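You operate a simulated robot arm through the tools that you are given. There is no shell and no other tool.

You are at the controls of a simulated robot arm. One attempt, no reset.

Task
Lift the cone off and crank the flow table for six drops.
Fine: the cone goes to the tank end of the table; stand the yellow marker on the square plate and put the lid on the bowl. Set down upright: what you pick out.

Only the result counts: the job must be done as asked and must still hold three seconds after the hand-in. Knocking over, shifting, dropping, spilling or breaking anything else fails it. A push-on lid holds only when it is set on centred and level and pressed home; a screw cap is set on level and turned clockwise until tight.

Robot
A 7-joint arm with a two-finger parallel gripper, fixed in place. Base frame: the origin is on the floor under the middle of its stand, x ahead of it, y to its left, z up; the work surface is at about z = 0.812. Readings come in m, rad, newtons and seconds.
It reaches about 1.524 m from its shoulder. Its first joint turns from -2.601 to 2.601 rad. Payload 3.5 kg.
The tool frame sits at the grasp point between the pads (the TCP): z along the fingers, y along the line on which they close. The tips reach 0.023 m beyond it. The gripper opens to 0.094 m. The fingers are 0.038 m wide and 0.01 m thick; the gripper's body (0.054 by 0.096 m) begins 0.039 m behind the TCP.
Orientation is told as [roll, pitch, yaw] about the base's x, y, z axes, in that order, counted from this pose: with the fingers straight down and closing along the base's y, the tool's x points along the base's -x, its y along +y and its z along -z.

Tools
- The arm moves only by the tool servo_tool. Its argument "series" is one flat list of numbers, 7 for each row, row after row: the turn, a rotation vector about the tool's x, y, z in rad, then the shift along the tool's x, y, z in m, then the closure, from 0 (fully open) to 1 (shut). In form: [rx, ry, rz, tx, ty, tz, jaw, rx, ry, rz, tx, ty, tz, jaw, ...]. A call has 1 to 20 rows; each row is the pose to reach, as a shift and turn from the pose commanded when the call began, along the tool's axes at that moment. Each row takes 0.2 s and may step no farther than 0.05 m and 0.15 rad from the row before; otherwise, or with a gripper value out of range, the whole call is refused. Where a pose cannot be reached the arm comes as near as it can. A force on the tool above 40 N (or 10 N above the force at the start of the call, whichever is more), or a blocked arm, ends the call early, and 0.2 s more pass. Each finger travels about 0.153 m/s and halts on what it meets, pressing with about 42 N; the grip force reading is that of the motor and also rises with nothing between the fingers. The clock runs only during rows and for 0.2 s after the last one: add rows that repeat a pose to give the fingers time. It gives the time, the measured TCP pose, the force on the tool (base axes), the opening and the grip force at its end, in the units of the frame above (readings bear some noise), with the torque about the TCP (base axes, N m) and any sound that the robot's microphone picked up.
- Cameras (640 x 400 px; columns grow to the right, rows downward): "scene" is fixed at [0.0501, 0.4997, 1.5545]; the picture's right is [0.66, -0.75, 0.00], its down [-0.49, -0.43, -0.76] and it looks along [0.57, 0.50, -0.66] (base axes); focal length 374 px, centre (320, 200). "wrist" rides on the gripper at [0.086, 0.016, -0.075] in the tool frame; the picture's right is [-0.18, 0.98, 0.00], its down [-0.58, -0.11, -0.81] and it looks along [-0.79, -0.15, 0.59] (tool axes); focal length 243 px, centre (320, 200). There is no depth. A picture from a camera that has moved, and an enlarged one, comes with that camera's place and axes in the base frame and with its lens.
- get_image(camera): a new picture of that camera. It takes no simulated time.
- close_up(camera, box): a new picture of the part [left, top, right, bottom] of that camera's present view, enlarged. It takes no simulated time.
- job_done(): hands the job in; it is judged then, once.

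Nothing tells you positions but the pictures and the camera data. Unless the task says otherwise, let go and move clear before handing in.

The tools are called after "Call:" as name(argument=value, ...) on one line, values as JSON. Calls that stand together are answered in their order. servo_tool: Moves the arm, as the interface text tells. Its arguments: {"type":"object","properties":{"series":{"type":"array"}},"required":["series"]} The other tools are called the same way: get_image (camera) takes a picture; close_up (camera, box) takes an enlarged picture of a part of a camera's view; job_done () hands the job in.

At the start:

```text
clock: 0.0
ee_pos: [0.6076, 0.913, 1.1609]
tcp_rot: [-0.002, 0.0, 0.0]
ft_force: [0.3, 0.6, 0.1]
moment: [0.01, 0.01, 0.01]
grip_width: 0.0939
gripper_force: 0.1
```

scene: 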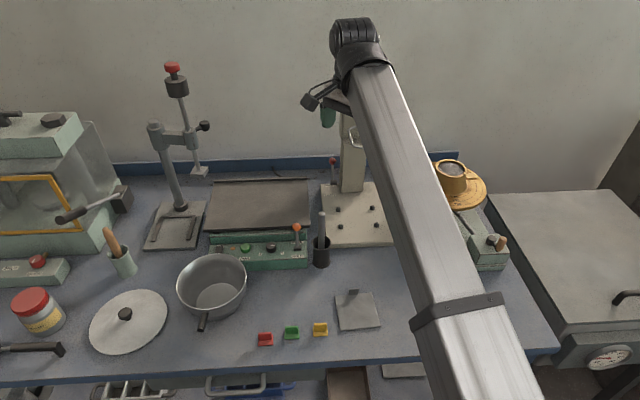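
wrist: 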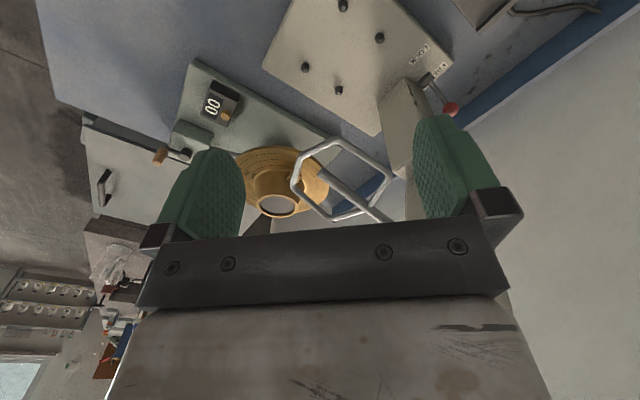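

I see a bench with a yellow cone on a flow table (with a crank and a counter), a bowl (pan), a lid, coloured markers and a square plate. I'll look closer before moving anything.

Call:
close_up(camera="scene", box=[400, 140, 560, 280])

Call:
close_up(camera="scene", box=[80, 230, 400, 380])

Call:
close_up(camera="wrist", box=[80, 20, 480, 260])

Call:
close_up(camera="scene", box=[0, 80, 320, 280])

```text
2.86 times, centred on (480, 210) of scene
camera zoom: at [0.0501, 0.4997, 1.5545], right [0.66, -0.75, 0.0], down [-0.49, -0.43, -0.76], along [0.57, 0.5, -0.66], focal length 1070 px, centre (-137, 171)
```

zoom: 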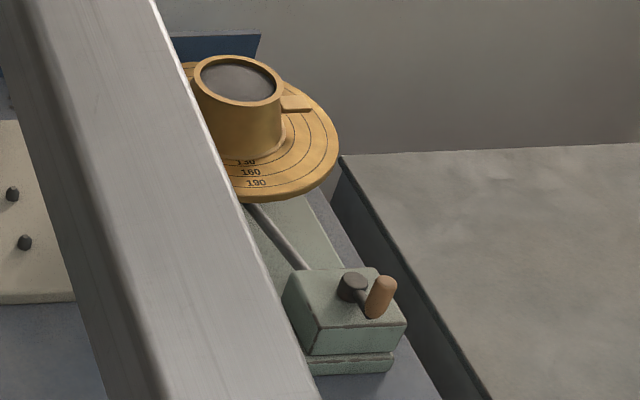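

```text
2.00 times, centred on (240, 305) of scene
camera zoom: at [0.0501, 0.4997, 1.5545], right [0.66, -0.75, 0.0], down [-0.49, -0.43, -0.76], along [0.57, 0.5, -0.66], focal length 749 px, centre (480, -10)
```

zoom: 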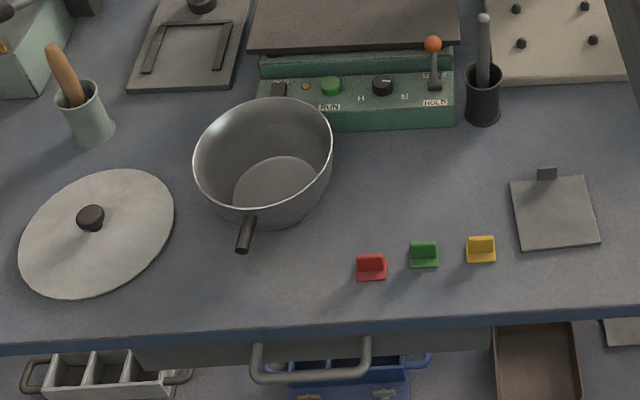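

```text
1.60 times, centred on (280, 140) of wrist
camera zoom: at [0.5217, 0.9289, 1.2348], right [0.18, 0.98, 0.0], down [0.58, -0.11, 0.81], along [0.79, -0.15, -0.59], focal length 388 px, centre (384, 296)
```

zoom: 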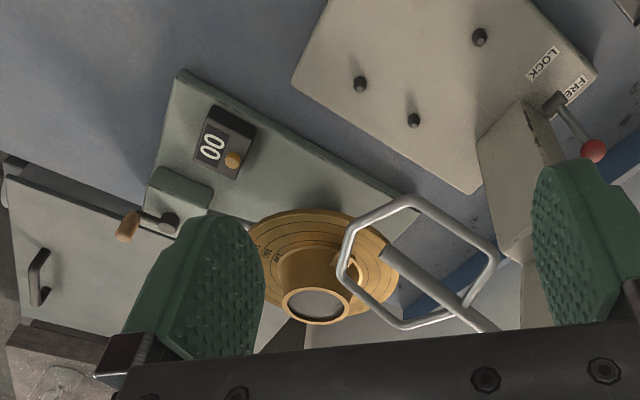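

```text
2.00 times, centred on (160, 180) of scene
camera zoom: at [0.0501, 0.4997, 1.5545], right [0.66, -0.75, 0.0], down [-0.49, -0.43, -0.76], along [0.57, 0.5, -0.66], focal length 749 px, centre (640, 240)
```

zoom: 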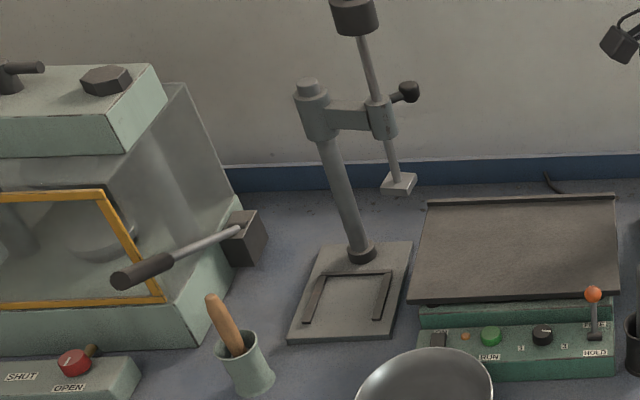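

I see the cone sitting on the flow table at the right; I still need to identify the "tank" and read the labels. Taking more close-ups.

Call:
close_up(camera="scene", box=[480, 160, 640, 400])

Call:
close_up(camera="scene", box=[0, 90, 160, 360])

Call:
close_up(camera="wrist", box=[0, 100, 200, 400])

Call:
close_up(camera="scene", box=[280, 80, 420, 280])

Call:
close_up(camera="scene", box=[240, 280, 400, 360])

Call:
close_up(camera="scene", box=[80, 240, 260, 360])

```text
1.67 times, centred on (560, 280) of scene
camera zoom: at [0.0501, 0.4997, 1.5545], right [0.66, -0.75, 0.0], down [-0.49, -0.43, -0.76], along [0.57, 0.5, -0.66], focal length 624 px, centre (-80, 67)
```

zoom: 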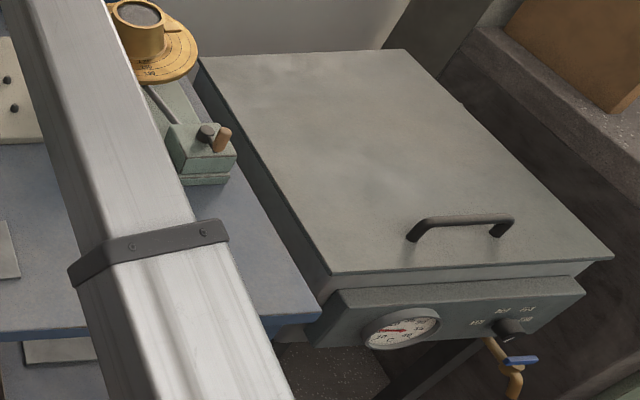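

```text
1.48 times, centred on (80, 225) of scene
camera zoom: at [0.0501, 0.4997, 1.5545], right [0.66, -0.75, 0.0], down [-0.49, -0.43, -0.76], along [0.57, 0.5, -0.66], focal length 555 px, centre (676, 163)
```

zoom: 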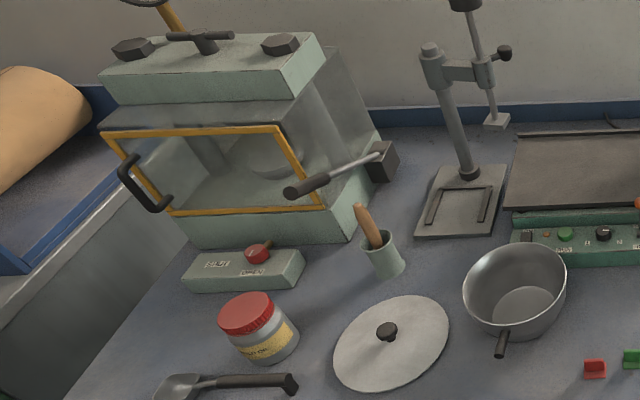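

```text
1.33 times, centred on (100, 250) of wrist
camera zoom: at [0.5217, 0.9289, 1.2348], right [0.18, 0.98, 0.0], down [0.58, -0.11, 0.81], along [0.79, -0.15, -0.59], focal length 324 px, centre (613, 133)
```

zoom: 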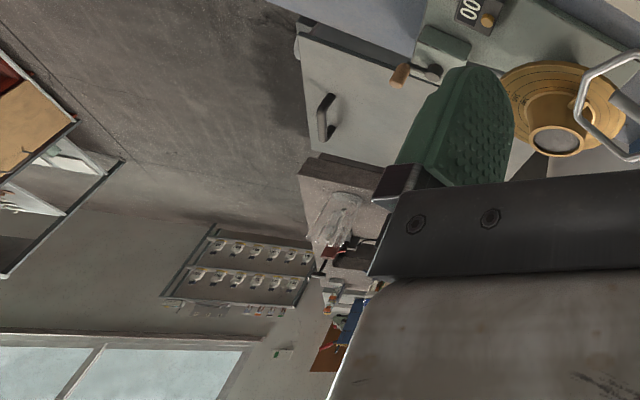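

```text
2.00 times, centred on (350, 180) of scene
camera zoom: at [0.0501, 0.4997, 1.5545], right [0.66, -0.75, 0.0], down [-0.49, -0.43, -0.76], along [0.57, 0.5, -0.66], focal length 749 px, centre (260, 240)
```

zoom: 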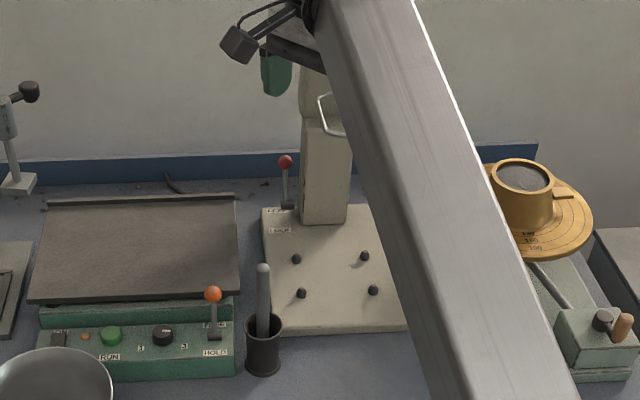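

```text
4.00 times, centred on (320, 320) of scene
camera zoom: at [0.0501, 0.4997, 1.5545], right [0.66, -0.75, 0.0], down [-0.49, -0.43, -0.76], along [0.57, 0.5, -0.66], focal length 1498 px, centre (320, -280)
```

zoom: 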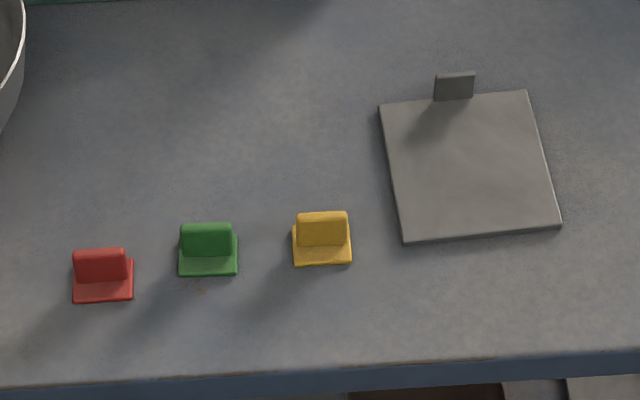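

```text
3.33 times, centred on (170, 300) of scene
camera zoom: at [0.0501, 0.4997, 1.5545], right [0.66, -0.75, 0.0], down [-0.49, -0.43, -0.76], along [0.57, 0.5, -0.66], focal length 1248 px, centre (820, -133)
```

zoom: 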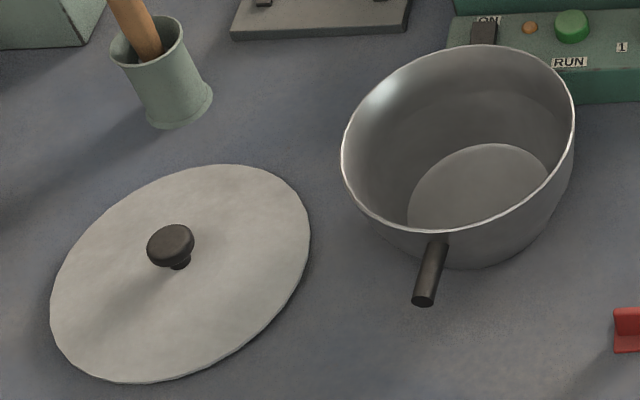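

The tank is most likely the grey lidded box with thermometer and tap at the right end of the bench. A wire ring sits very close to the gripper, so I'll back away and up first. Then I'll swing to look at the flow table from the robot side.

Call:
servo_tool(series=[0, 0, 0, 0.02, -0.02, -0.03, 0, 0, 0, 0, 0.03, -0.05, -0.05, 0, 0, 0, -0.1, 0.02, -0.09, -0.045, 0, 0, 0, -0.2, 0.01, -0.127, -0.04, 0, 0, 0, -0.3, 0.0, -0.165, -0.035, 0, 0, 0, -0.4, -0.01, -0.2, -0.03, 0, 0, 0, -0.5, -0.02, -0.24, -0.025, 0, 0, 0, -0.6, -0.03, -0.277, -0.02, 0, 0, 0, -0.7, -0.04, -0.315, -0.01, 0, 0, 0, -0.785, -0.05, -0.35, 0.0, 0])

Call:
get_image(camera="wrist")

Call:
get_image(camera="scene")

```text
clock: 1.7
ee_pos: [0.6291, 0.6717, 1.1828]
tcp_rot: [0.004, -0.003, 0.481]
ft_force: [-8.1, 15.9, -3.7]
moment: [-1.31, -1.16, -1.84]
grip_width: 0.0943
gripper_force: 0.0
stopped in row 8: the force on the tool passed its limit at 99 N (the readings are from after the stop); the commanded pose is now the measured one
```

```text
taken
camera wrist: at [0.5454, 0.6442, 1.2574], right [-0.29, 0.96, 0.01], down [0.57, 0.17, 0.81], along [0.77, 0.24, -0.59], focal length 243 px, centre (320, 200)
```

wrist: 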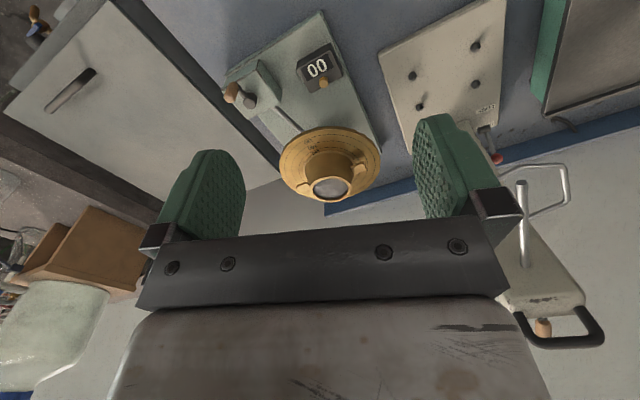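

```text
taken
```

scene: 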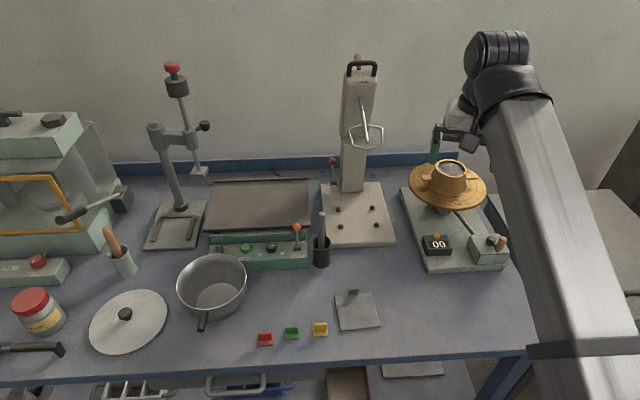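

The stop looks like the camera bracket touching the arm's own forearm: the contact point works out to be at the wrist camera. Nothing on the bench was hit. I'll take close-ups of the now unobstructed flow table before turning back.

Call:
close_up(camera="scene", box=[390, 140, 530, 280])

Call:
close_up(camera="wrist", box=[210, 20, 400, 210])

Call:
close_up(camera="scene", box=[420, 220, 520, 280])

Call:
close_up(camera="wrist", box=[210, 30, 350, 120])

```text
2.86 times, centred on (460, 210) of scene
camera zoom: at [0.0501, 0.4997, 1.5545], right [0.66, -0.75, 0.0], down [-0.49, -0.43, -0.76], along [0.57, 0.5, -0.66], focal length 1070 px, centre (-80, 171)
```

zoom: 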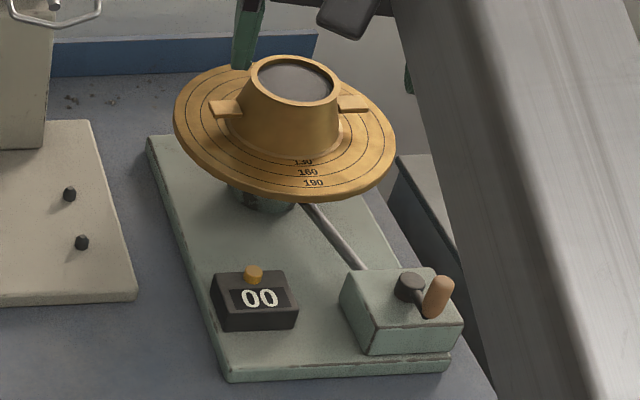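

```text
2.11 times, centred on (305, 115) of wrist
camera zoom: at [0.5454, 0.6442, 1.2574], right [-0.29, 0.96, 0.01], down [0.57, 0.17, 0.81], along [0.77, 0.24, -0.59], focal length 511 px, centre (352, 379)
```

zoom: 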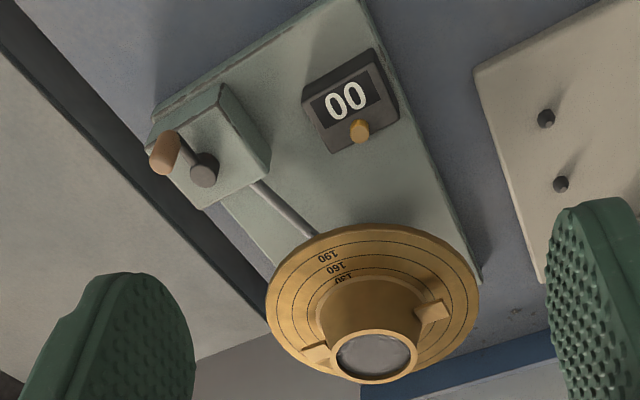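

```text
6.40 times, centred on (470, 250) of scene
camera zoom: at [0.0501, 0.4997, 1.5545], right [0.66, -0.75, 0.0], down [-0.49, -0.43, -0.76], along [0.57, 0.5, -0.66], focal length 2397 px, centre (-640, -120)
```

zoom: 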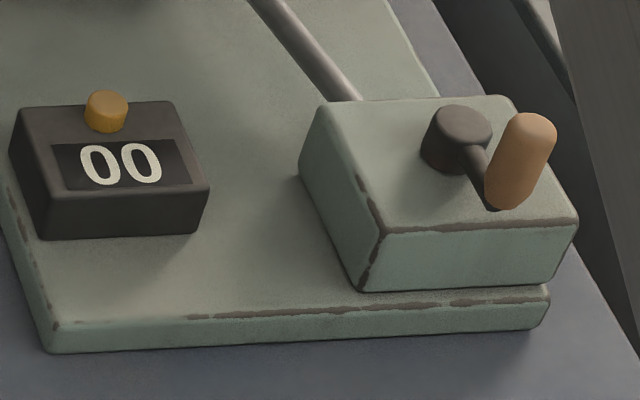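

```text
4.44 times, centred on (280, 75) of wrist
camera zoom: at [0.5454, 0.6442, 1.2574], right [-0.29, 0.96, 0.01], down [0.57, 0.17, 0.81], along [0.77, 0.24, -0.59], focal length 1078 px, centre (498, 756)
```

zoom: 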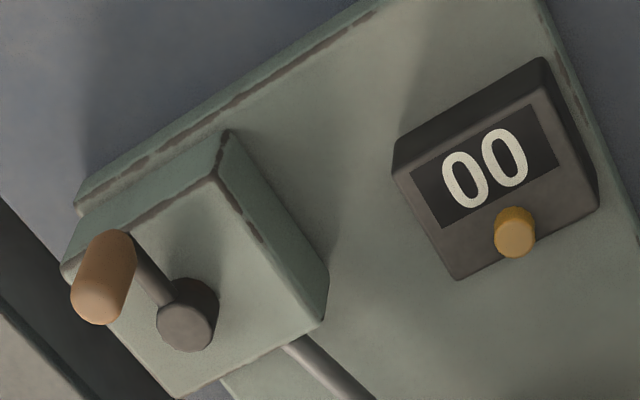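

The crank has a vertical axis with the knob about 3 cm from the hub, currently on the robot side. I'll check the left end of the bench to be sure which end has the tank.

Call:
close_up(camera="scene", box=[0, 60, 100, 160])

Call:
close_up(camera="scene", box=[0, 140, 80, 320])

Call:
close_up(camera="wrist", box=[0, 0, 220, 200])

```text
4.00 times, centred on (50, 110) of scene
camera zoom: at [0.0501, 0.4997, 1.5545], right [0.66, -0.75, 0.0], down [-0.49, -0.43, -0.76], along [0.57, 0.5, -0.66], focal length 1498 px, centre (1400, 560)
```

zoom: 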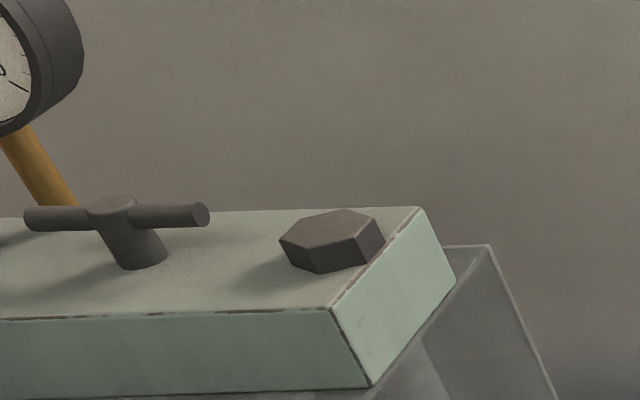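

```text
2.22 times, centred on (40, 230) of scene
camera zoom: at [0.0501, 0.4997, 1.5545], right [0.66, -0.75, 0.0], down [-0.49, -0.43, -0.76], along [0.57, 0.5, -0.66], focal length 832 px, centre (942, 133)
```

zoom: 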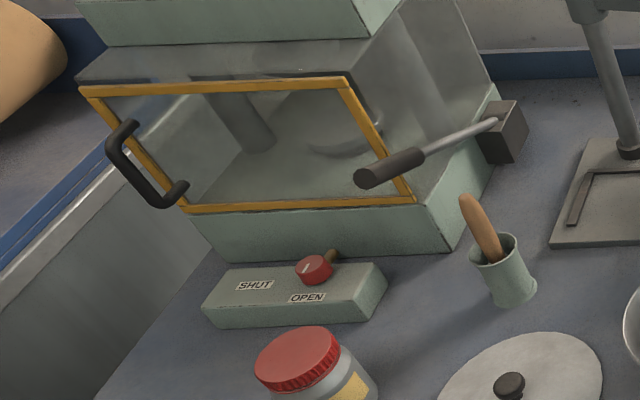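

```text
2.00 times, centred on (110, 100) of wrist
camera zoom: at [0.5454, 0.6442, 1.2574], right [-0.29, 0.96, 0.01], down [0.57, 0.17, 0.81], along [0.77, 0.24, -0.59], focal length 485 px, centre (740, 400)
```

zoom: 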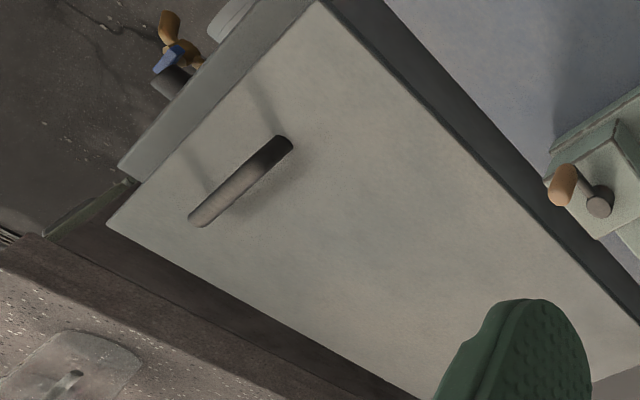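

The right-hand box (lid, thermometer, drain tap) is the tank, so the right end of the bench is the tank end. Next I turn the camera away from the forearm. I'll move above the cone with the fingers closing across its tab line, toward and away from the robot.

Call:
servo_tool(series=[0, 0, 0.1055, 0, 0, 0, 0, 0, 0, 0.211, 0, 0, 0, 0, 0, 0, 0.3165, -0.0272, -0.0032, 0.0063, 0, 0, 0, 0.422, -0.0545, -0.0063, 0.0126, 0, 0, 0, 0.5275, -0.0817, -0.0095, 0.0189, 0, 0, 0, 0.633, -0.1089, -0.0126, 0.0252, 0, 0, 0, 0.7385, -0.1361, -0.0158, 0.0315, 0, 0, 0, 0.844, -0.1634, -0.019, 0.0378, 0, 0, 0, 0.9495, -0.1906, -0.0221, 0.0441, 0, 0, 0, 1.055, -0.2178, -0.0253, 0.0504, 0, 0, 0, 1.1605, -0.2451, -0.0284, 0.0567, 0, 0, 0, 1.266, -0.2723, -0.0316, 0.063, 0])

Call:
get_image(camera="wrist")

Call:
get_image(camera="scene")

```text
clock: 4.3
ee_pos: [0.8856, 0.7707, 1.1201]
tcp_rot: [0.001, 0.005, -0.783]
ft_force: [0.1, -0.8, -0.2]
moment: [-0.02, -0.02, -0.02]
grip_width: 0.0938
gripper_force: 0.2
```

```text
taken
camera wrist: at [0.8361, 0.8419, 1.1943], right [0.82, 0.57, 0.0], down [0.34, -0.49, 0.8], along [0.46, -0.66, -0.59], focal length 243 px, centre (320, 200)
```

wrist: 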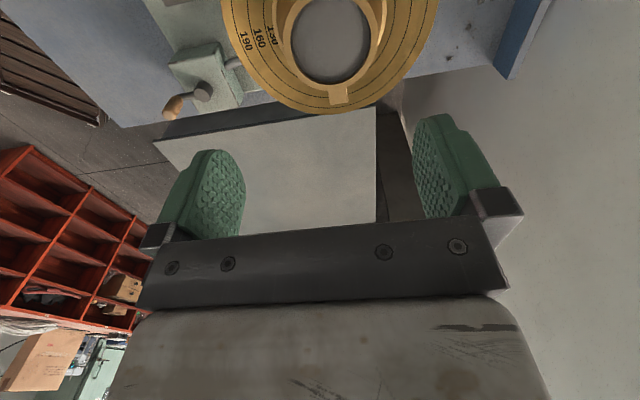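

```text
taken
```

scene: 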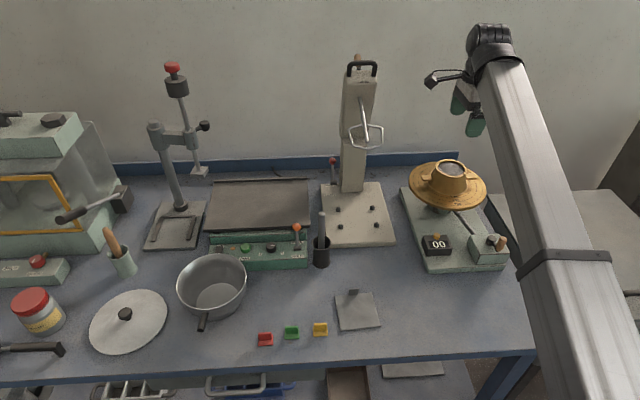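

Now the tool is above the cone, clear of contact. I'll zoom in to measure the cone precisely.

Call:
close_up(camera="wrist", box=[220, 0, 440, 130])

Call:
close_up(camera="scene", box=[395, 145, 495, 225])

```text
2.91 times, centred on (330, 65) of wrist
camera zoom: at [0.8361, 0.8419, 1.1943], right [0.82, 0.57, 0.0], down [0.34, -0.49, 0.8], along [0.46, -0.66, -0.59], focal length 706 px, centre (291, 593)
```

zoom: 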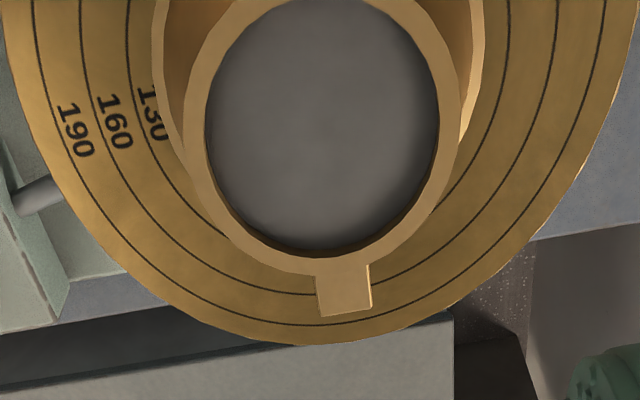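

```text
5.00 times, centred on (445, 185) of scene
camera zoom: at [0.0501, 0.4997, 1.5545], right [0.66, -0.75, 0.0], down [-0.49, -0.43, -0.76], along [0.57, 0.5, -0.66], focal length 1872 px, centre (-305, 275)
```

zoom: 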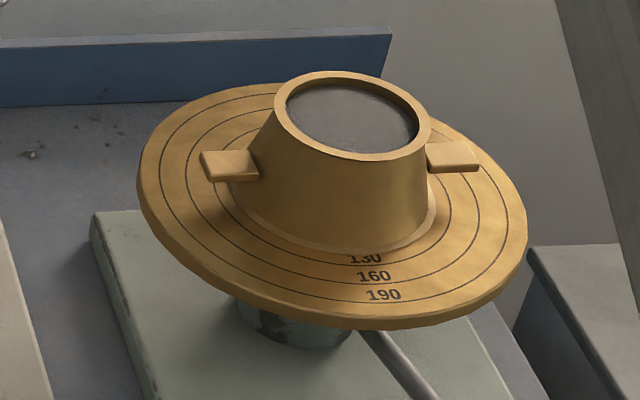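

The cone rim centre measures about (0.892, 0.774, 0.966), with an outer diameter near 83 mm and the mould about 60 mm high. I'll lower to just above it, correcting the centring, and look again.

Call:
servo_tool(series=[0, 0, 0, -0.001, 0.004, 0.03, 0, 0, 0, 0, -0.002, 0.0075, 0.06, 0, 0, 0, 0, -0.002, 0.0075, 0.09, 0, 0, 0, 0, -0.002, 0.0075, 0.105, 0])

Call:
get_image(camera="wrist")

Call:
close_up(camera="scene", box=[395, 105, 515, 225])

```text
clock: 5.3
ee_pos: [0.8936, 0.7744, 1.0145]
tcp_rot: [0.003, 0.004, -0.782]
ft_force: [0.7, 0.4, -0.3]
moment: [-0.01, -0.03, -0.01]
grip_width: 0.094
gripper_force: 0.0
```

```text
taken
camera wrist: at [0.8437, 0.8455, 1.09], right [0.82, 0.57, 0.0], down [0.34, -0.49, 0.8], along [0.46, -0.66, -0.59], focal length 243 px, centre (320, 200)
```

wrist: 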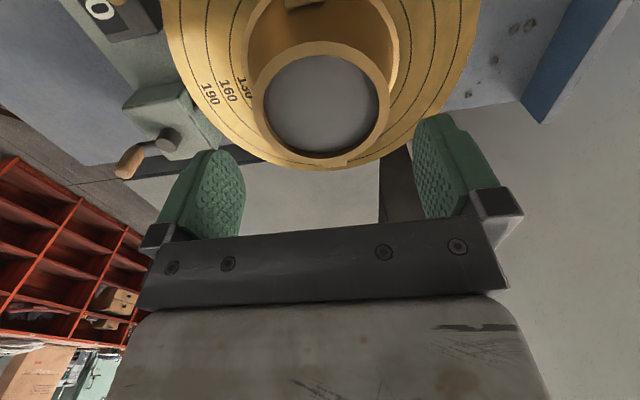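

```text
3.33 times, centred on (455, 165) of scene
camera zoom: at [0.0501, 0.4997, 1.5545], right [0.66, -0.75, 0.0], down [-0.49, -0.43, -0.76], along [0.57, 0.5, -0.66], focal length 1248 px, centre (-130, 317)
```

zoom: 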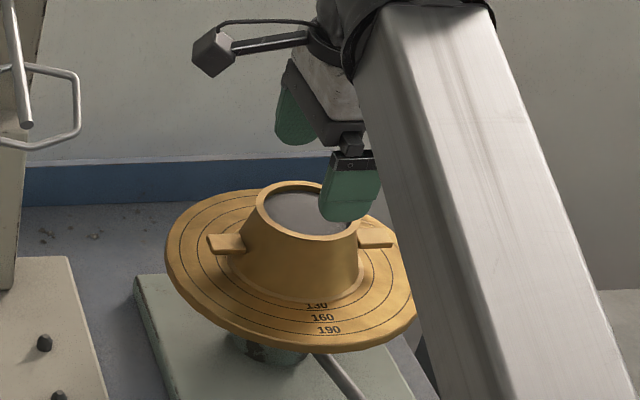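

Call:
close_up(camera="wrist", box=[200, 20, 456, 180])

```text
2.50 times, centred on (328, 100) of wrist
camera zoom: at [0.8437, 0.8455, 1.09], right [0.82, 0.57, 0.0], down [0.34, -0.49, 0.8], along [0.46, -0.66, -0.59], focal length 606 px, centre (300, 450)
```

zoom: 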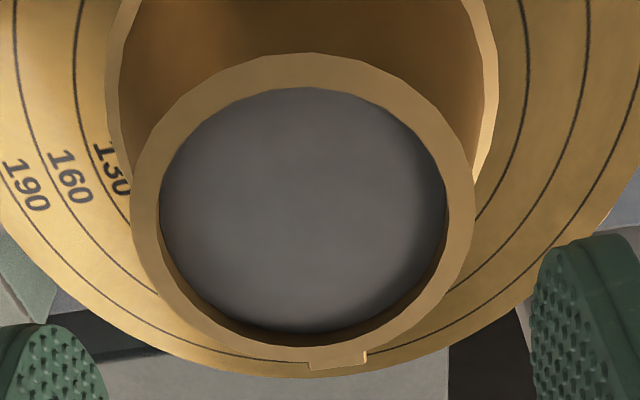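

The tool is centred over the rim to within about 1 mm. I'll descend gently so the finger tips sit about 12 mm below the rim, still open.

Call:
servo_tool(series=[0, 0, 0, -0.001, 0, 0.012, 0, 0, 0, 0, -0.001, 0, 0.02, 0, 0, 0, 0, -0.001, 0, 0.026, 0, 0, 0, 0, -0.001, 0, 0.031, 0, 0, 0, 0, -0.001, 0, 0.036, 0, 0, 0, 0, -0.001, 0, 0.04, 0])

Call:
get_image(camera="wrist")

Call:
close_up(camera="scene", box=[395, 105, 515, 225])

```text
clock: 6.7
ee_pos: [0.8925, 0.7732, 0.9744]
tcp_rot: [0.004, 0.003, -0.78]
ft_force: [-0.1, 0.4, 0.3]
moment: [-0.01, -0.03, 0.01]
grip_width: 0.0939
gripper_force: 0.1
```

```text
taken
camera wrist: at [0.8423, 0.8445, 1.0498], right [0.82, 0.57, 0.0], down [0.34, -0.49, 0.8], along [0.46, -0.66, -0.59], focal length 243 px, centre (320, 200)
```

wrist: 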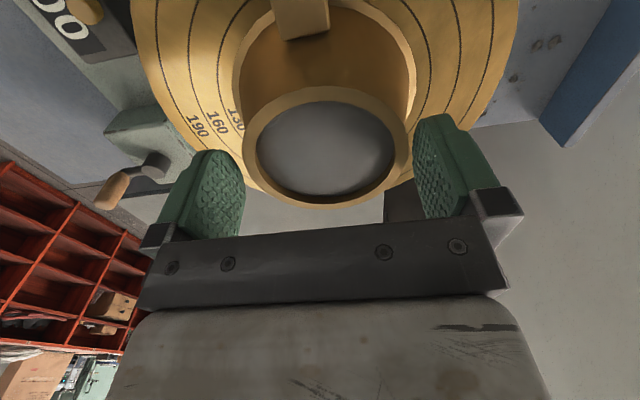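

```text
3.33 times, centred on (455, 165) of scene
camera zoom: at [0.0501, 0.4997, 1.5545], right [0.66, -0.75, 0.0], down [-0.49, -0.43, -0.76], along [0.57, 0.5, -0.66], focal length 1248 px, centre (-130, 317)
```

zoom: 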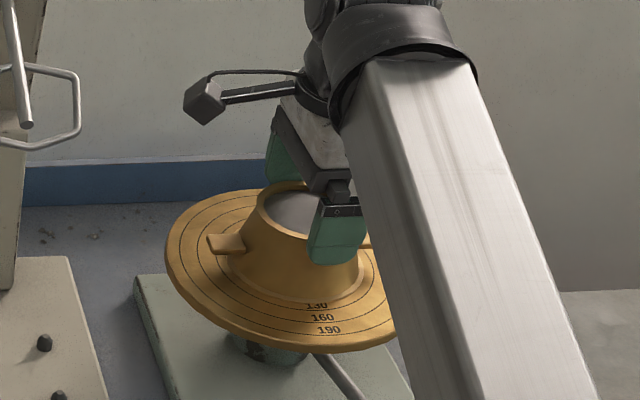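

The fingers straddle the cone with no contact. Closing now.

Call:
servo_tool(series=[0, 0, 0, 0, 0, 0, 0.2, 0, 0, 0, 0, 0, 0, 1, 0, 0, 0, 0, 0, 0, 1])

Call:
get_image(camera="wrist")

```text
clock: 7.5
ee_pos: [0.8927, 0.7738, 0.9758]
tcp_rot: [0.003, 0.002, -0.779]
ft_force: [1.2, 1.3, 3.0]
moment: [0.0, 0.1, -0.04]
grip_width: 0.0811
gripper_force: 42.3
```

```text
taken
camera wrist: at [0.8423, 0.8445, 1.05], right [0.82, 0.57, 0.0], down [0.34, -0.49, 0.8], along [0.46, -0.66, -0.59], focal length 243 px, centre (320, 200)
```

wrist: 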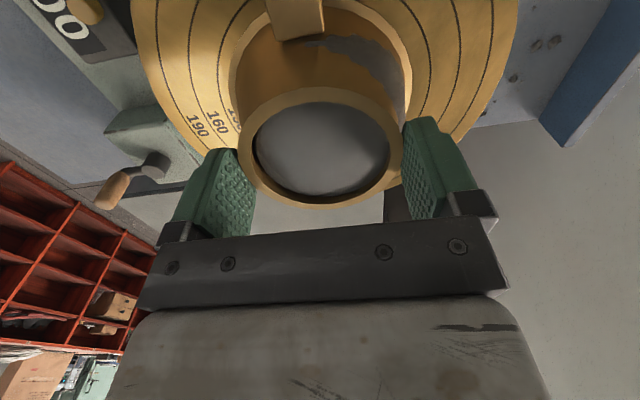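

Call:
close_up(camera="scene", box=[395, 105, 515, 225])

Call:
close_up(camera="wrist", box=[200, 0, 456, 210])

```text
3.33 times, centred on (455, 165) of scene
camera zoom: at [0.0501, 0.4997, 1.5545], right [0.66, -0.75, 0.0], down [-0.49, -0.43, -0.76], along [0.57, 0.5, -0.66], focal length 1248 px, centre (-130, 317)
```

zoom: 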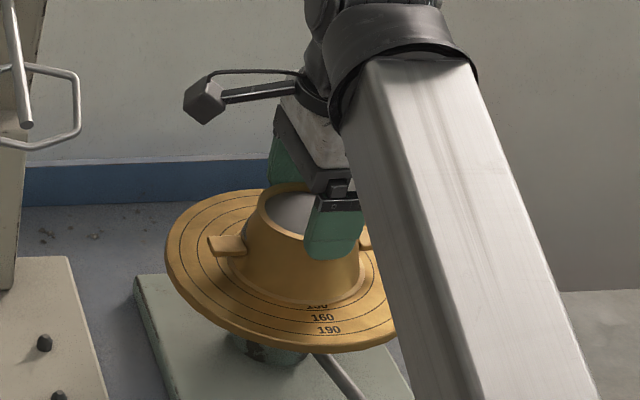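

```text
1.90 times, centred on (328, 105) of wrist
camera zoom: at [0.8423, 0.8445, 1.05], right [0.82, 0.57, 0.0], down [0.34, -0.49, 0.8], along [0.46, -0.66, -0.59], focal length 462 px, centre (305, 381)
```

zoom: 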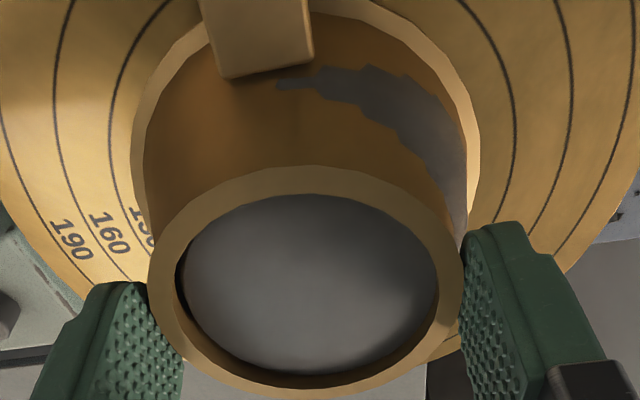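

The grip is firm at 81 mm. Lifting straight up slowly so the mortar stays put.

Call:
servo_tool(series=[0, 0, 0, 0, 0, -0.003, 1, 0, 0, 0, 0, 0, -0.008, 1, 0, 0, 0, 0, 0, -0.014, 1, 0, 0, 0, 0, 0, -0.02, 1])

Call:
close_up(camera="scene", box=[395, 105, 515, 225])

Call:
close_up(camera="wrist", box=[200, 0, 456, 210])

```text
clock: 8.5
ee_pos: [0.8922, 0.7737, 0.9957]
tcp_rot: [0.002, 0.003, -0.783]
ft_force: [-0.2, 0.7, -0.8]
moment: [0.0, -0.01, -0.01]
grip_width: 0.0261
gripper_force: 0.1
```

```text
3.33 times, centred on (455, 165) of scene
camera zoom: at [0.0501, 0.4997, 1.5545], right [0.66, -0.75, 0.0], down [-0.49, -0.43, -0.76], along [0.57, 0.5, -0.66], focal length 1248 px, centre (-130, 317)
```

zoom: 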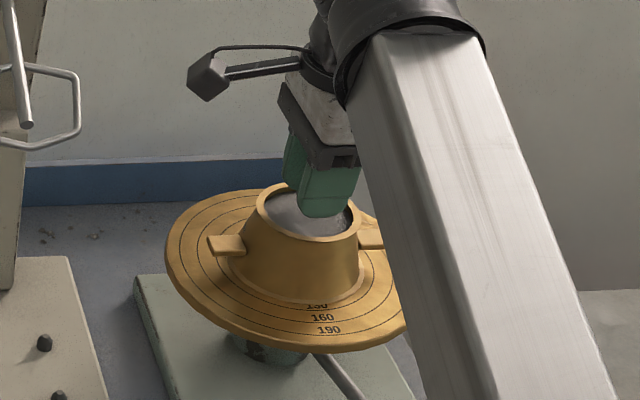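

```text
1.90 times, centred on (328, 105) of wrist
camera zoom: at [0.8425, 0.8454, 1.0698], right [0.82, 0.57, 0.0], down [0.34, -0.49, 0.8], along [0.46, -0.66, -0.59], focal length 462 px, centre (305, 381)
```

zoom: 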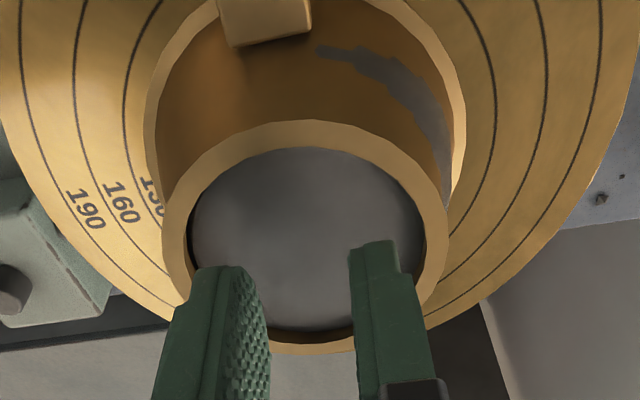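

The fingers slipped up off the tapered wall; the cone stayed on the table with a shift of about 2 mm. I'll open, go a little deeper, and test the lift in tiny steps while watching the force.

Call:
servo_tool(series=[0, 0, 0, 0, 0, -0.005, 0.5, 0, 0, 0, -0.001, 0, -0.005, 0, 0, 0, 0, -0.001, 0, -0.005, 0, 0, 0, 0, -0.001, 0, 0.005, 0, 0, 0, 0, -0.001, 0, 0.013, 0, 0, 0, 0, -0.001, 0, 0.02, 0, 0, 0, 0, -0.001, 0, 0.024, 0, 0, 0, 0, -0.001, 0, 0.027, 0])

Call:
close_up(camera="wrist", box=[180, 0, 476, 230])

Call:
close_up(camera="scene", box=[405, 135, 495, 215])

```text
clock: 10.3
ee_pos: [0.8927, 0.773, 0.9679]
tcp_rot: [0.003, 0.003, -0.783]
ft_force: [-0.9, -0.3, -0.7]
moment: [0.01, 0.02, -0.02]
grip_width: 0.0941
gripper_force: 0.0
```

```text
1.74 times, centred on (328, 115) of wrist
camera zoom: at [0.8429, 0.8435, 1.0434], right [0.82, 0.57, 0.0], down [0.34, -0.49, 0.8], along [0.46, -0.66, -0.59], focal length 422 px, centre (306, 348)
```

zoom: 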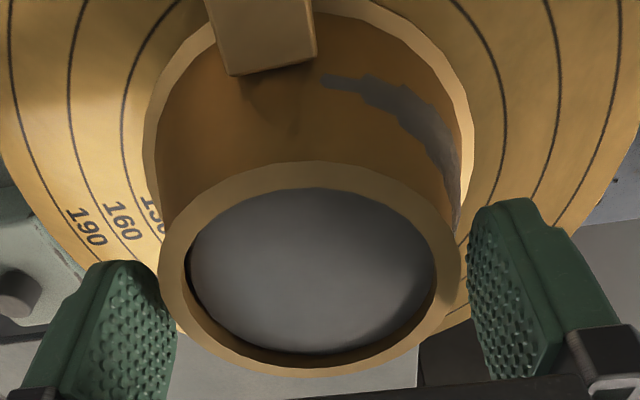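

```text
5.00 times, centred on (450, 175) of scene
camera zoom: at [0.0501, 0.4997, 1.5545], right [0.66, -0.75, 0.0], down [-0.49, -0.43, -0.76], along [0.57, 0.5, -0.66], focal length 1872 px, centre (-330, 325)
```

zoom: 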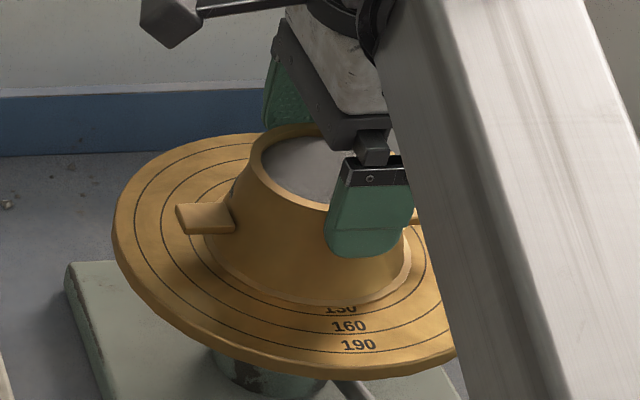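

Call:
servo_tool(series=[0, 0, 0, 0, 0, 0, 0.1, 0, 0, 0, 0, 0, 0, 1, 0, 0, 0, 0, 0, 0, 1, 0, 0, 0, 0, 0, 0, 1])

Call:
close_up(camera="wrist", box=[180, 0, 476, 230])

Call:
close_up(camera="scene", box=[405, 135, 495, 215])

```text
clock: 11.3
ee_pos: [0.8934, 0.7724, 0.9694]
tcp_rot: [0.004, 0.003, -0.782]
ft_force: [-0.5, -0.2, -0.2]
moment: [0.06, -0.01, 0.03]
grip_width: 0.0848
gripper_force: 41.9
```

```text
1.74 times, centred on (328, 115) of wrist
camera zoom: at [0.8429, 0.8435, 1.0435], right [0.82, 0.57, 0.0], down [0.34, -0.49, 0.8], along [0.46, -0.66, -0.59], focal length 422 px, centre (306, 348)
```

zoom: 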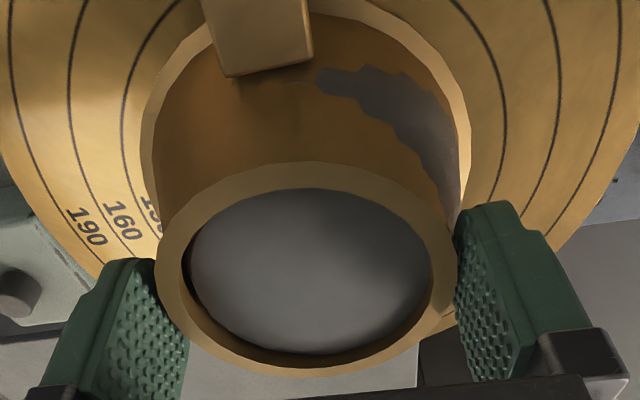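

```text
5.00 times, centred on (450, 175) of scene
camera zoom: at [0.0501, 0.4997, 1.5545], right [0.66, -0.75, 0.0], down [-0.49, -0.43, -0.76], along [0.57, 0.5, -0.66], focal length 1872 px, centre (-330, 325)
```

zoom: 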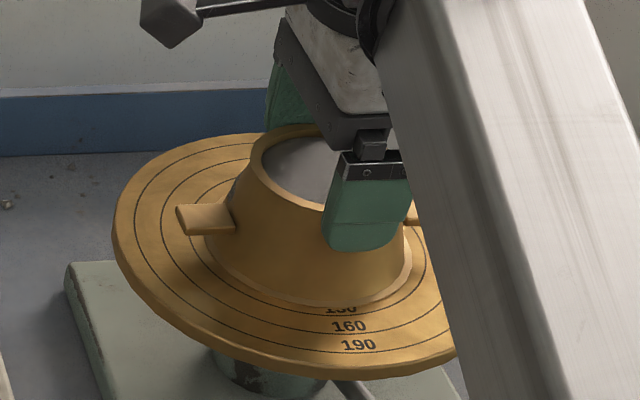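

The grip is now lower on the wall (85 mm). Testing with a very small lift to read the load.

Call:
servo_tool(series=[0, 0, 0, 0, 0, -0.0015, 1])

Call:
servo_tool(series=[0, 0, 0, 0, 0, -0.0015, 1])

Call:
servo_tool(series=[0, 0, 0, 0, 0, -0.0015, 1])

```text
clock: 11.7
ee_pos: [0.893, 0.7723, 0.9703]
tcp_rot: [0.002, 0.004, -0.783]
ft_force: [-0.1, 0.3, 0.7]
moment: [0.0, 0.0, -0.05]
grip_width: 0.0845
gripper_force: 42.0
```

```text
clock: 12.1
ee_pos: [0.8927, 0.7735, 0.9718]
tcp_rot: [0.004, 0.004, -0.782]
ft_force: [0.6, -0.4, -2.8]
moment: [-0.01, -0.01, -0.01]
grip_width: 0.0848
gripper_force: 42.2
```

```text
clock: 12.5
ee_pos: [0.8941, 0.7713, 0.9744]
tcp_rot: [0.003, 0.003, -0.783]
ft_force: [-0.2, -0.3, -2.9]
moment: [0.01, 0.02, -0.02]
grip_width: 0.0845
gripper_force: 42.3
```

The load reads about 3 N and the grip width is steady, so the cone seems to be lifting. Checking.

Call:
close_up(camera="scene", box=[405, 135, 495, 215])

Call:
close_up(camera="wrist", box=[180, 0, 476, 230])

```text
5.00 times, centred on (450, 175) of scene
camera zoom: at [0.0501, 0.4997, 1.5545], right [0.66, -0.75, 0.0], down [-0.49, -0.43, -0.76], along [0.57, 0.5, -0.66], focal length 1872 px, centre (-330, 325)
```

zoom: 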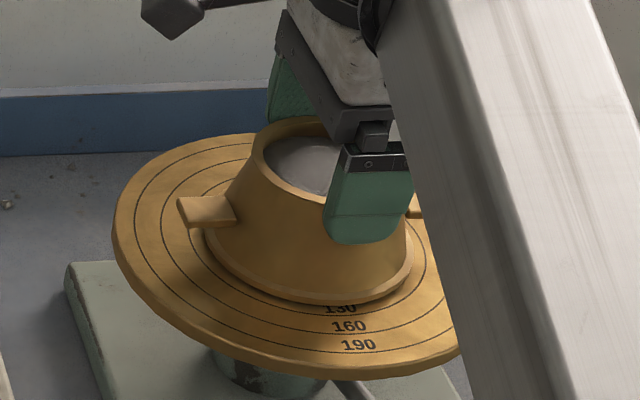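

```text
1.74 times, centred on (328, 115) of wrist
camera zoom: at [0.8431, 0.8438, 1.0483], right [0.82, 0.57, 0.0], down [0.34, -0.49, 0.8], along [0.46, -0.66, -0.59], focal length 422 px, centre (306, 348)
```

zoom: 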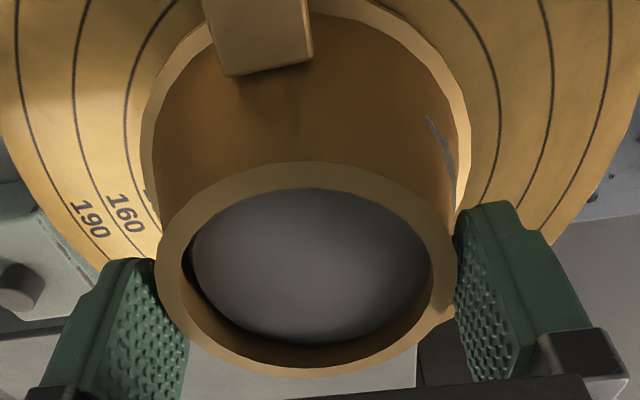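

The cone is up and the mortar stays behind. Continuing the vertical lift gently.

Call:
servo_tool(series=[0, 0, 0, 0, 0, -0.004, 1, 0, 0, 0, 0, 0, -0.008, 1, 0, 0, 0, 0, 0, -0.013, 1, 0, 0, 0, 0, 0, -0.019, 1, 0, 0, 0, 0, 0, -0.026, 1, 0, 0, 0, 0, 0, -0.034, 1, 0, 0, 0, 0, 0, -0.043, 1, 0, 0, 0, 0, 0, -0.053, 1, 0, 0, 0, 0, 0, -0.063, 1, 0, 0, 0, 0, 0, -0.073, 1, 0, 0, 0, 0, 0, -0.083, 1, 0, 0, 0, 0, 0, -0.09, 1])

Call:
get_image(camera="scene")

Call:
get_image(camera="wrist")

```text
clock: 15.1
ee_pos: [0.8935, 0.7725, 1.0631]
tcp_rot: [0.001, 0.003, -0.783]
ft_force: [0.7, -0.4, -1.3]
moment: [-0.01, 0.05, -0.02]
grip_width: 0.0847
gripper_force: 42.3
```

```text
taken
```

scene: 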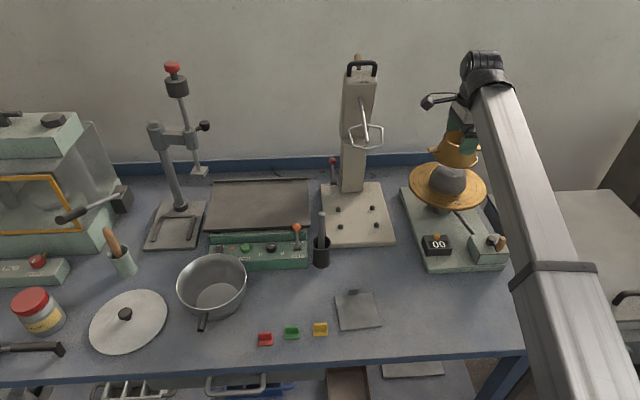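

```text
taken
camera wrist: at [0.8433, 0.8438, 1.1374], right [0.82, 0.57, 0.0], down [0.34, -0.49, 0.8], along [0.46, -0.66, -0.59], focal length 243 px, centre (320, 200)
```

wrist: 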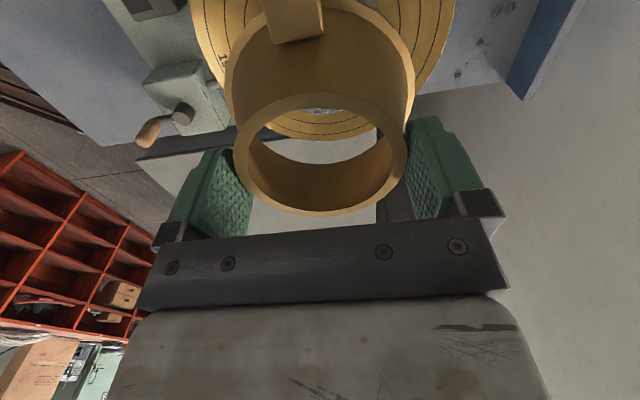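

The cone is off cleanly and the mortar stands on the disk. Next I carry the cone over the crank, staying high, to the free bench corner beside the tank.

Call:
servo_tool(series=[0, 0, 0, -0.002, -0.015, 0, 1, 0, 0, 0, -0.0045, -0.04, 0, 1, 0, 0, 0, -0.0075, -0.07, 0, 1, 0, 0, 0, -0.0105, -0.1, 0, 1, 0, 0, 0, -0.0135, -0.13, 0, 1, 0, 0, 0, -0.0165, -0.16, 0, 1, 0, 0, 0, -0.0195, -0.19, 0, 1, 0, 0, 0, -0.0225, -0.22, 0, 1, 0, 0, 0, -0.0255, -0.25, 0, 1, 0, 0, 0, -0.0285, -0.28, 0, 1, 0, 0, 0, -0.0315, -0.305, 0, 1, 0, 0, 0, -0.0335, -0.322, 0, 1, 0, 0, 0, -0.034, -0.328, 0, 1])

Call:
get_image(camera="scene")

Call:
get_image(camera="wrist")

```text
clock: 17.9
ee_pos: [0.6873, 0.5168, 1.0618]
tcp_rot: [0.004, 0.003, -0.782]
ft_force: [-0.3, 0.6, -1.6]
moment: [0.04, -0.01, -0.03]
grip_width: 0.0845
gripper_force: 42.3
```

```text
taken
```

scene: 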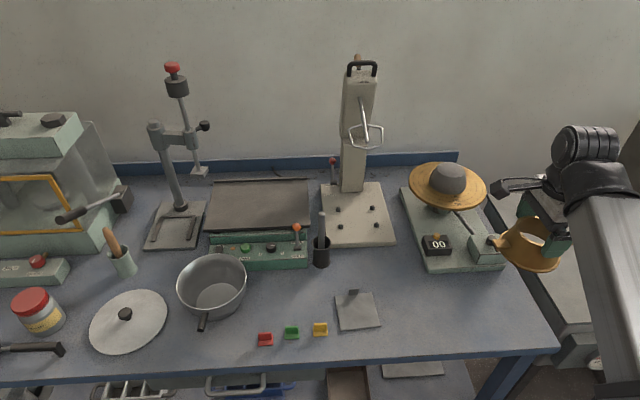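

```text
taken
camera wrist: at [0.6371, 0.5886, 1.1366], right [0.82, 0.57, 0.0], down [0.34, -0.49, 0.8], along [0.46, -0.66, -0.59], focal length 243 px, centre (320, 200)
```

wrist: 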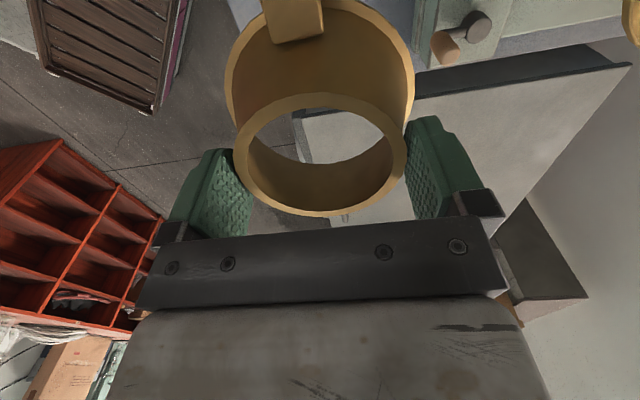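

Call:
close_up(camera="scene", box=[440, 230, 600, 370])

```text
2.86 times, centred on (520, 300) of scene
camera zoom: at [0.0501, 0.4997, 1.5545], right [0.66, -0.75, 0.0], down [-0.49, -0.43, -0.76], along [0.57, 0.5, -0.66], focal length 1070 px, centre (-251, -86)
```

zoom: 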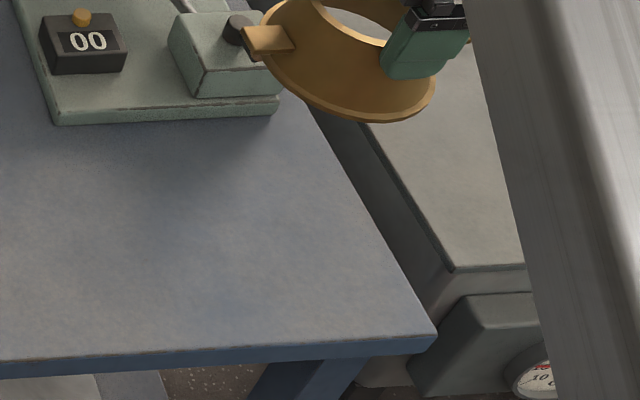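

The landing spot is clear, with about 3.5 cm of margin to the bench edge. Lowering most of the way.

Call:
servo_tool(series=[0, 0, 0, 0, 0, 0.02, 1, 0, 0, 0, 0, 0, 0.05, 1, 0, 0, 0, 0, 0, 0.08, 1, 0, 0, 0, 0, 0, 0.11, 1, 0, 0, 0, 0, 0, 0.135, 1, 0, 0, 0, 0, 0, 0.155, 1, 0, 0, 0, 0, 0, 0.165, 1, 0, 0, 0, 0, 0, 0.17, 1])

Call:
close_up(camera="scene", box=[440, 230, 600, 370])

Call:
get_image(camera="wrist")

```text
clock: 19.7
ee_pos: [0.6878, 0.5157, 0.8921]
tcp_rot: [0.004, 0.004, -0.781]
ft_force: [0.0, -0.4, -2.9]
moment: [0.0, 0.01, -0.01]
grip_width: 0.0844
gripper_force: 41.8
```

```text
2.86 times, centred on (520, 300) of scene
camera zoom: at [0.0501, 0.4997, 1.5545], right [0.66, -0.75, 0.0], down [-0.49, -0.43, -0.76], along [0.57, 0.5, -0.66], focal length 1070 px, centre (-251, -86)
```

zoom: 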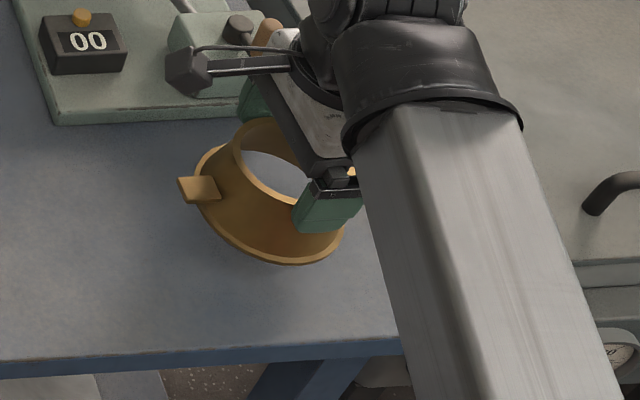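

```text
taken
camera wrist: at [0.6369, 0.5874, 0.9674], right [0.82, 0.57, 0.0], down [0.34, -0.49, 0.8], along [0.46, -0.66, -0.59], focal length 243 px, centre (320, 200)
```

wrist: 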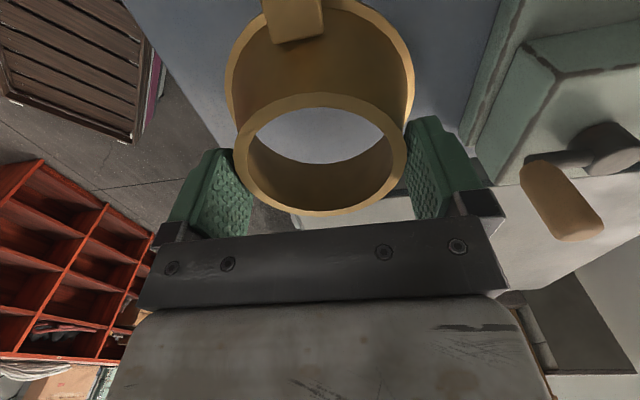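

Call:
servo_tool(series=[0, 0, 0, 0, 0, 0.004, 1, 0, 0, 0, 0, 0, 0.008, 1, 0, 0, 0, 0, 0, 0.011, 1])

Call:
servo_tool(series=[0, 0, 0, 0, 0, 0.002, 1])

Call:
servo_tool(series=[0, 0, 0, 0, 0, 0.0015, 1])

```text
clock: 20.5
ee_pos: [0.6866, 0.5167, 0.8814]
tcp_rot: [0.004, 0.004, -0.782]
ft_force: [-0.9, -0.5, -1.4]
moment: [0.01, -0.04, -0.02]
grip_width: 0.0843
gripper_force: 42.1
```

```text
clock: 20.9
ee_pos: [0.6866, 0.5171, 0.879]
tcp_rot: [0.003, 0.005, -0.783]
ft_force: [-0.9, -0.7, -1.8]
moment: [0.03, 0.01, 0.01]
grip_width: 0.0842
gripper_force: 41.4
```

```text
clock: 21.3
ee_pos: [0.6865, 0.5183, 0.8775]
tcp_rot: [0.003, 0.005, -0.781]
ft_force: [-0.3, 0.2, -2.7]
moment: [-0.02, -0.01, -0.01]
grip_width: 0.0845
gripper_force: 42.2
```

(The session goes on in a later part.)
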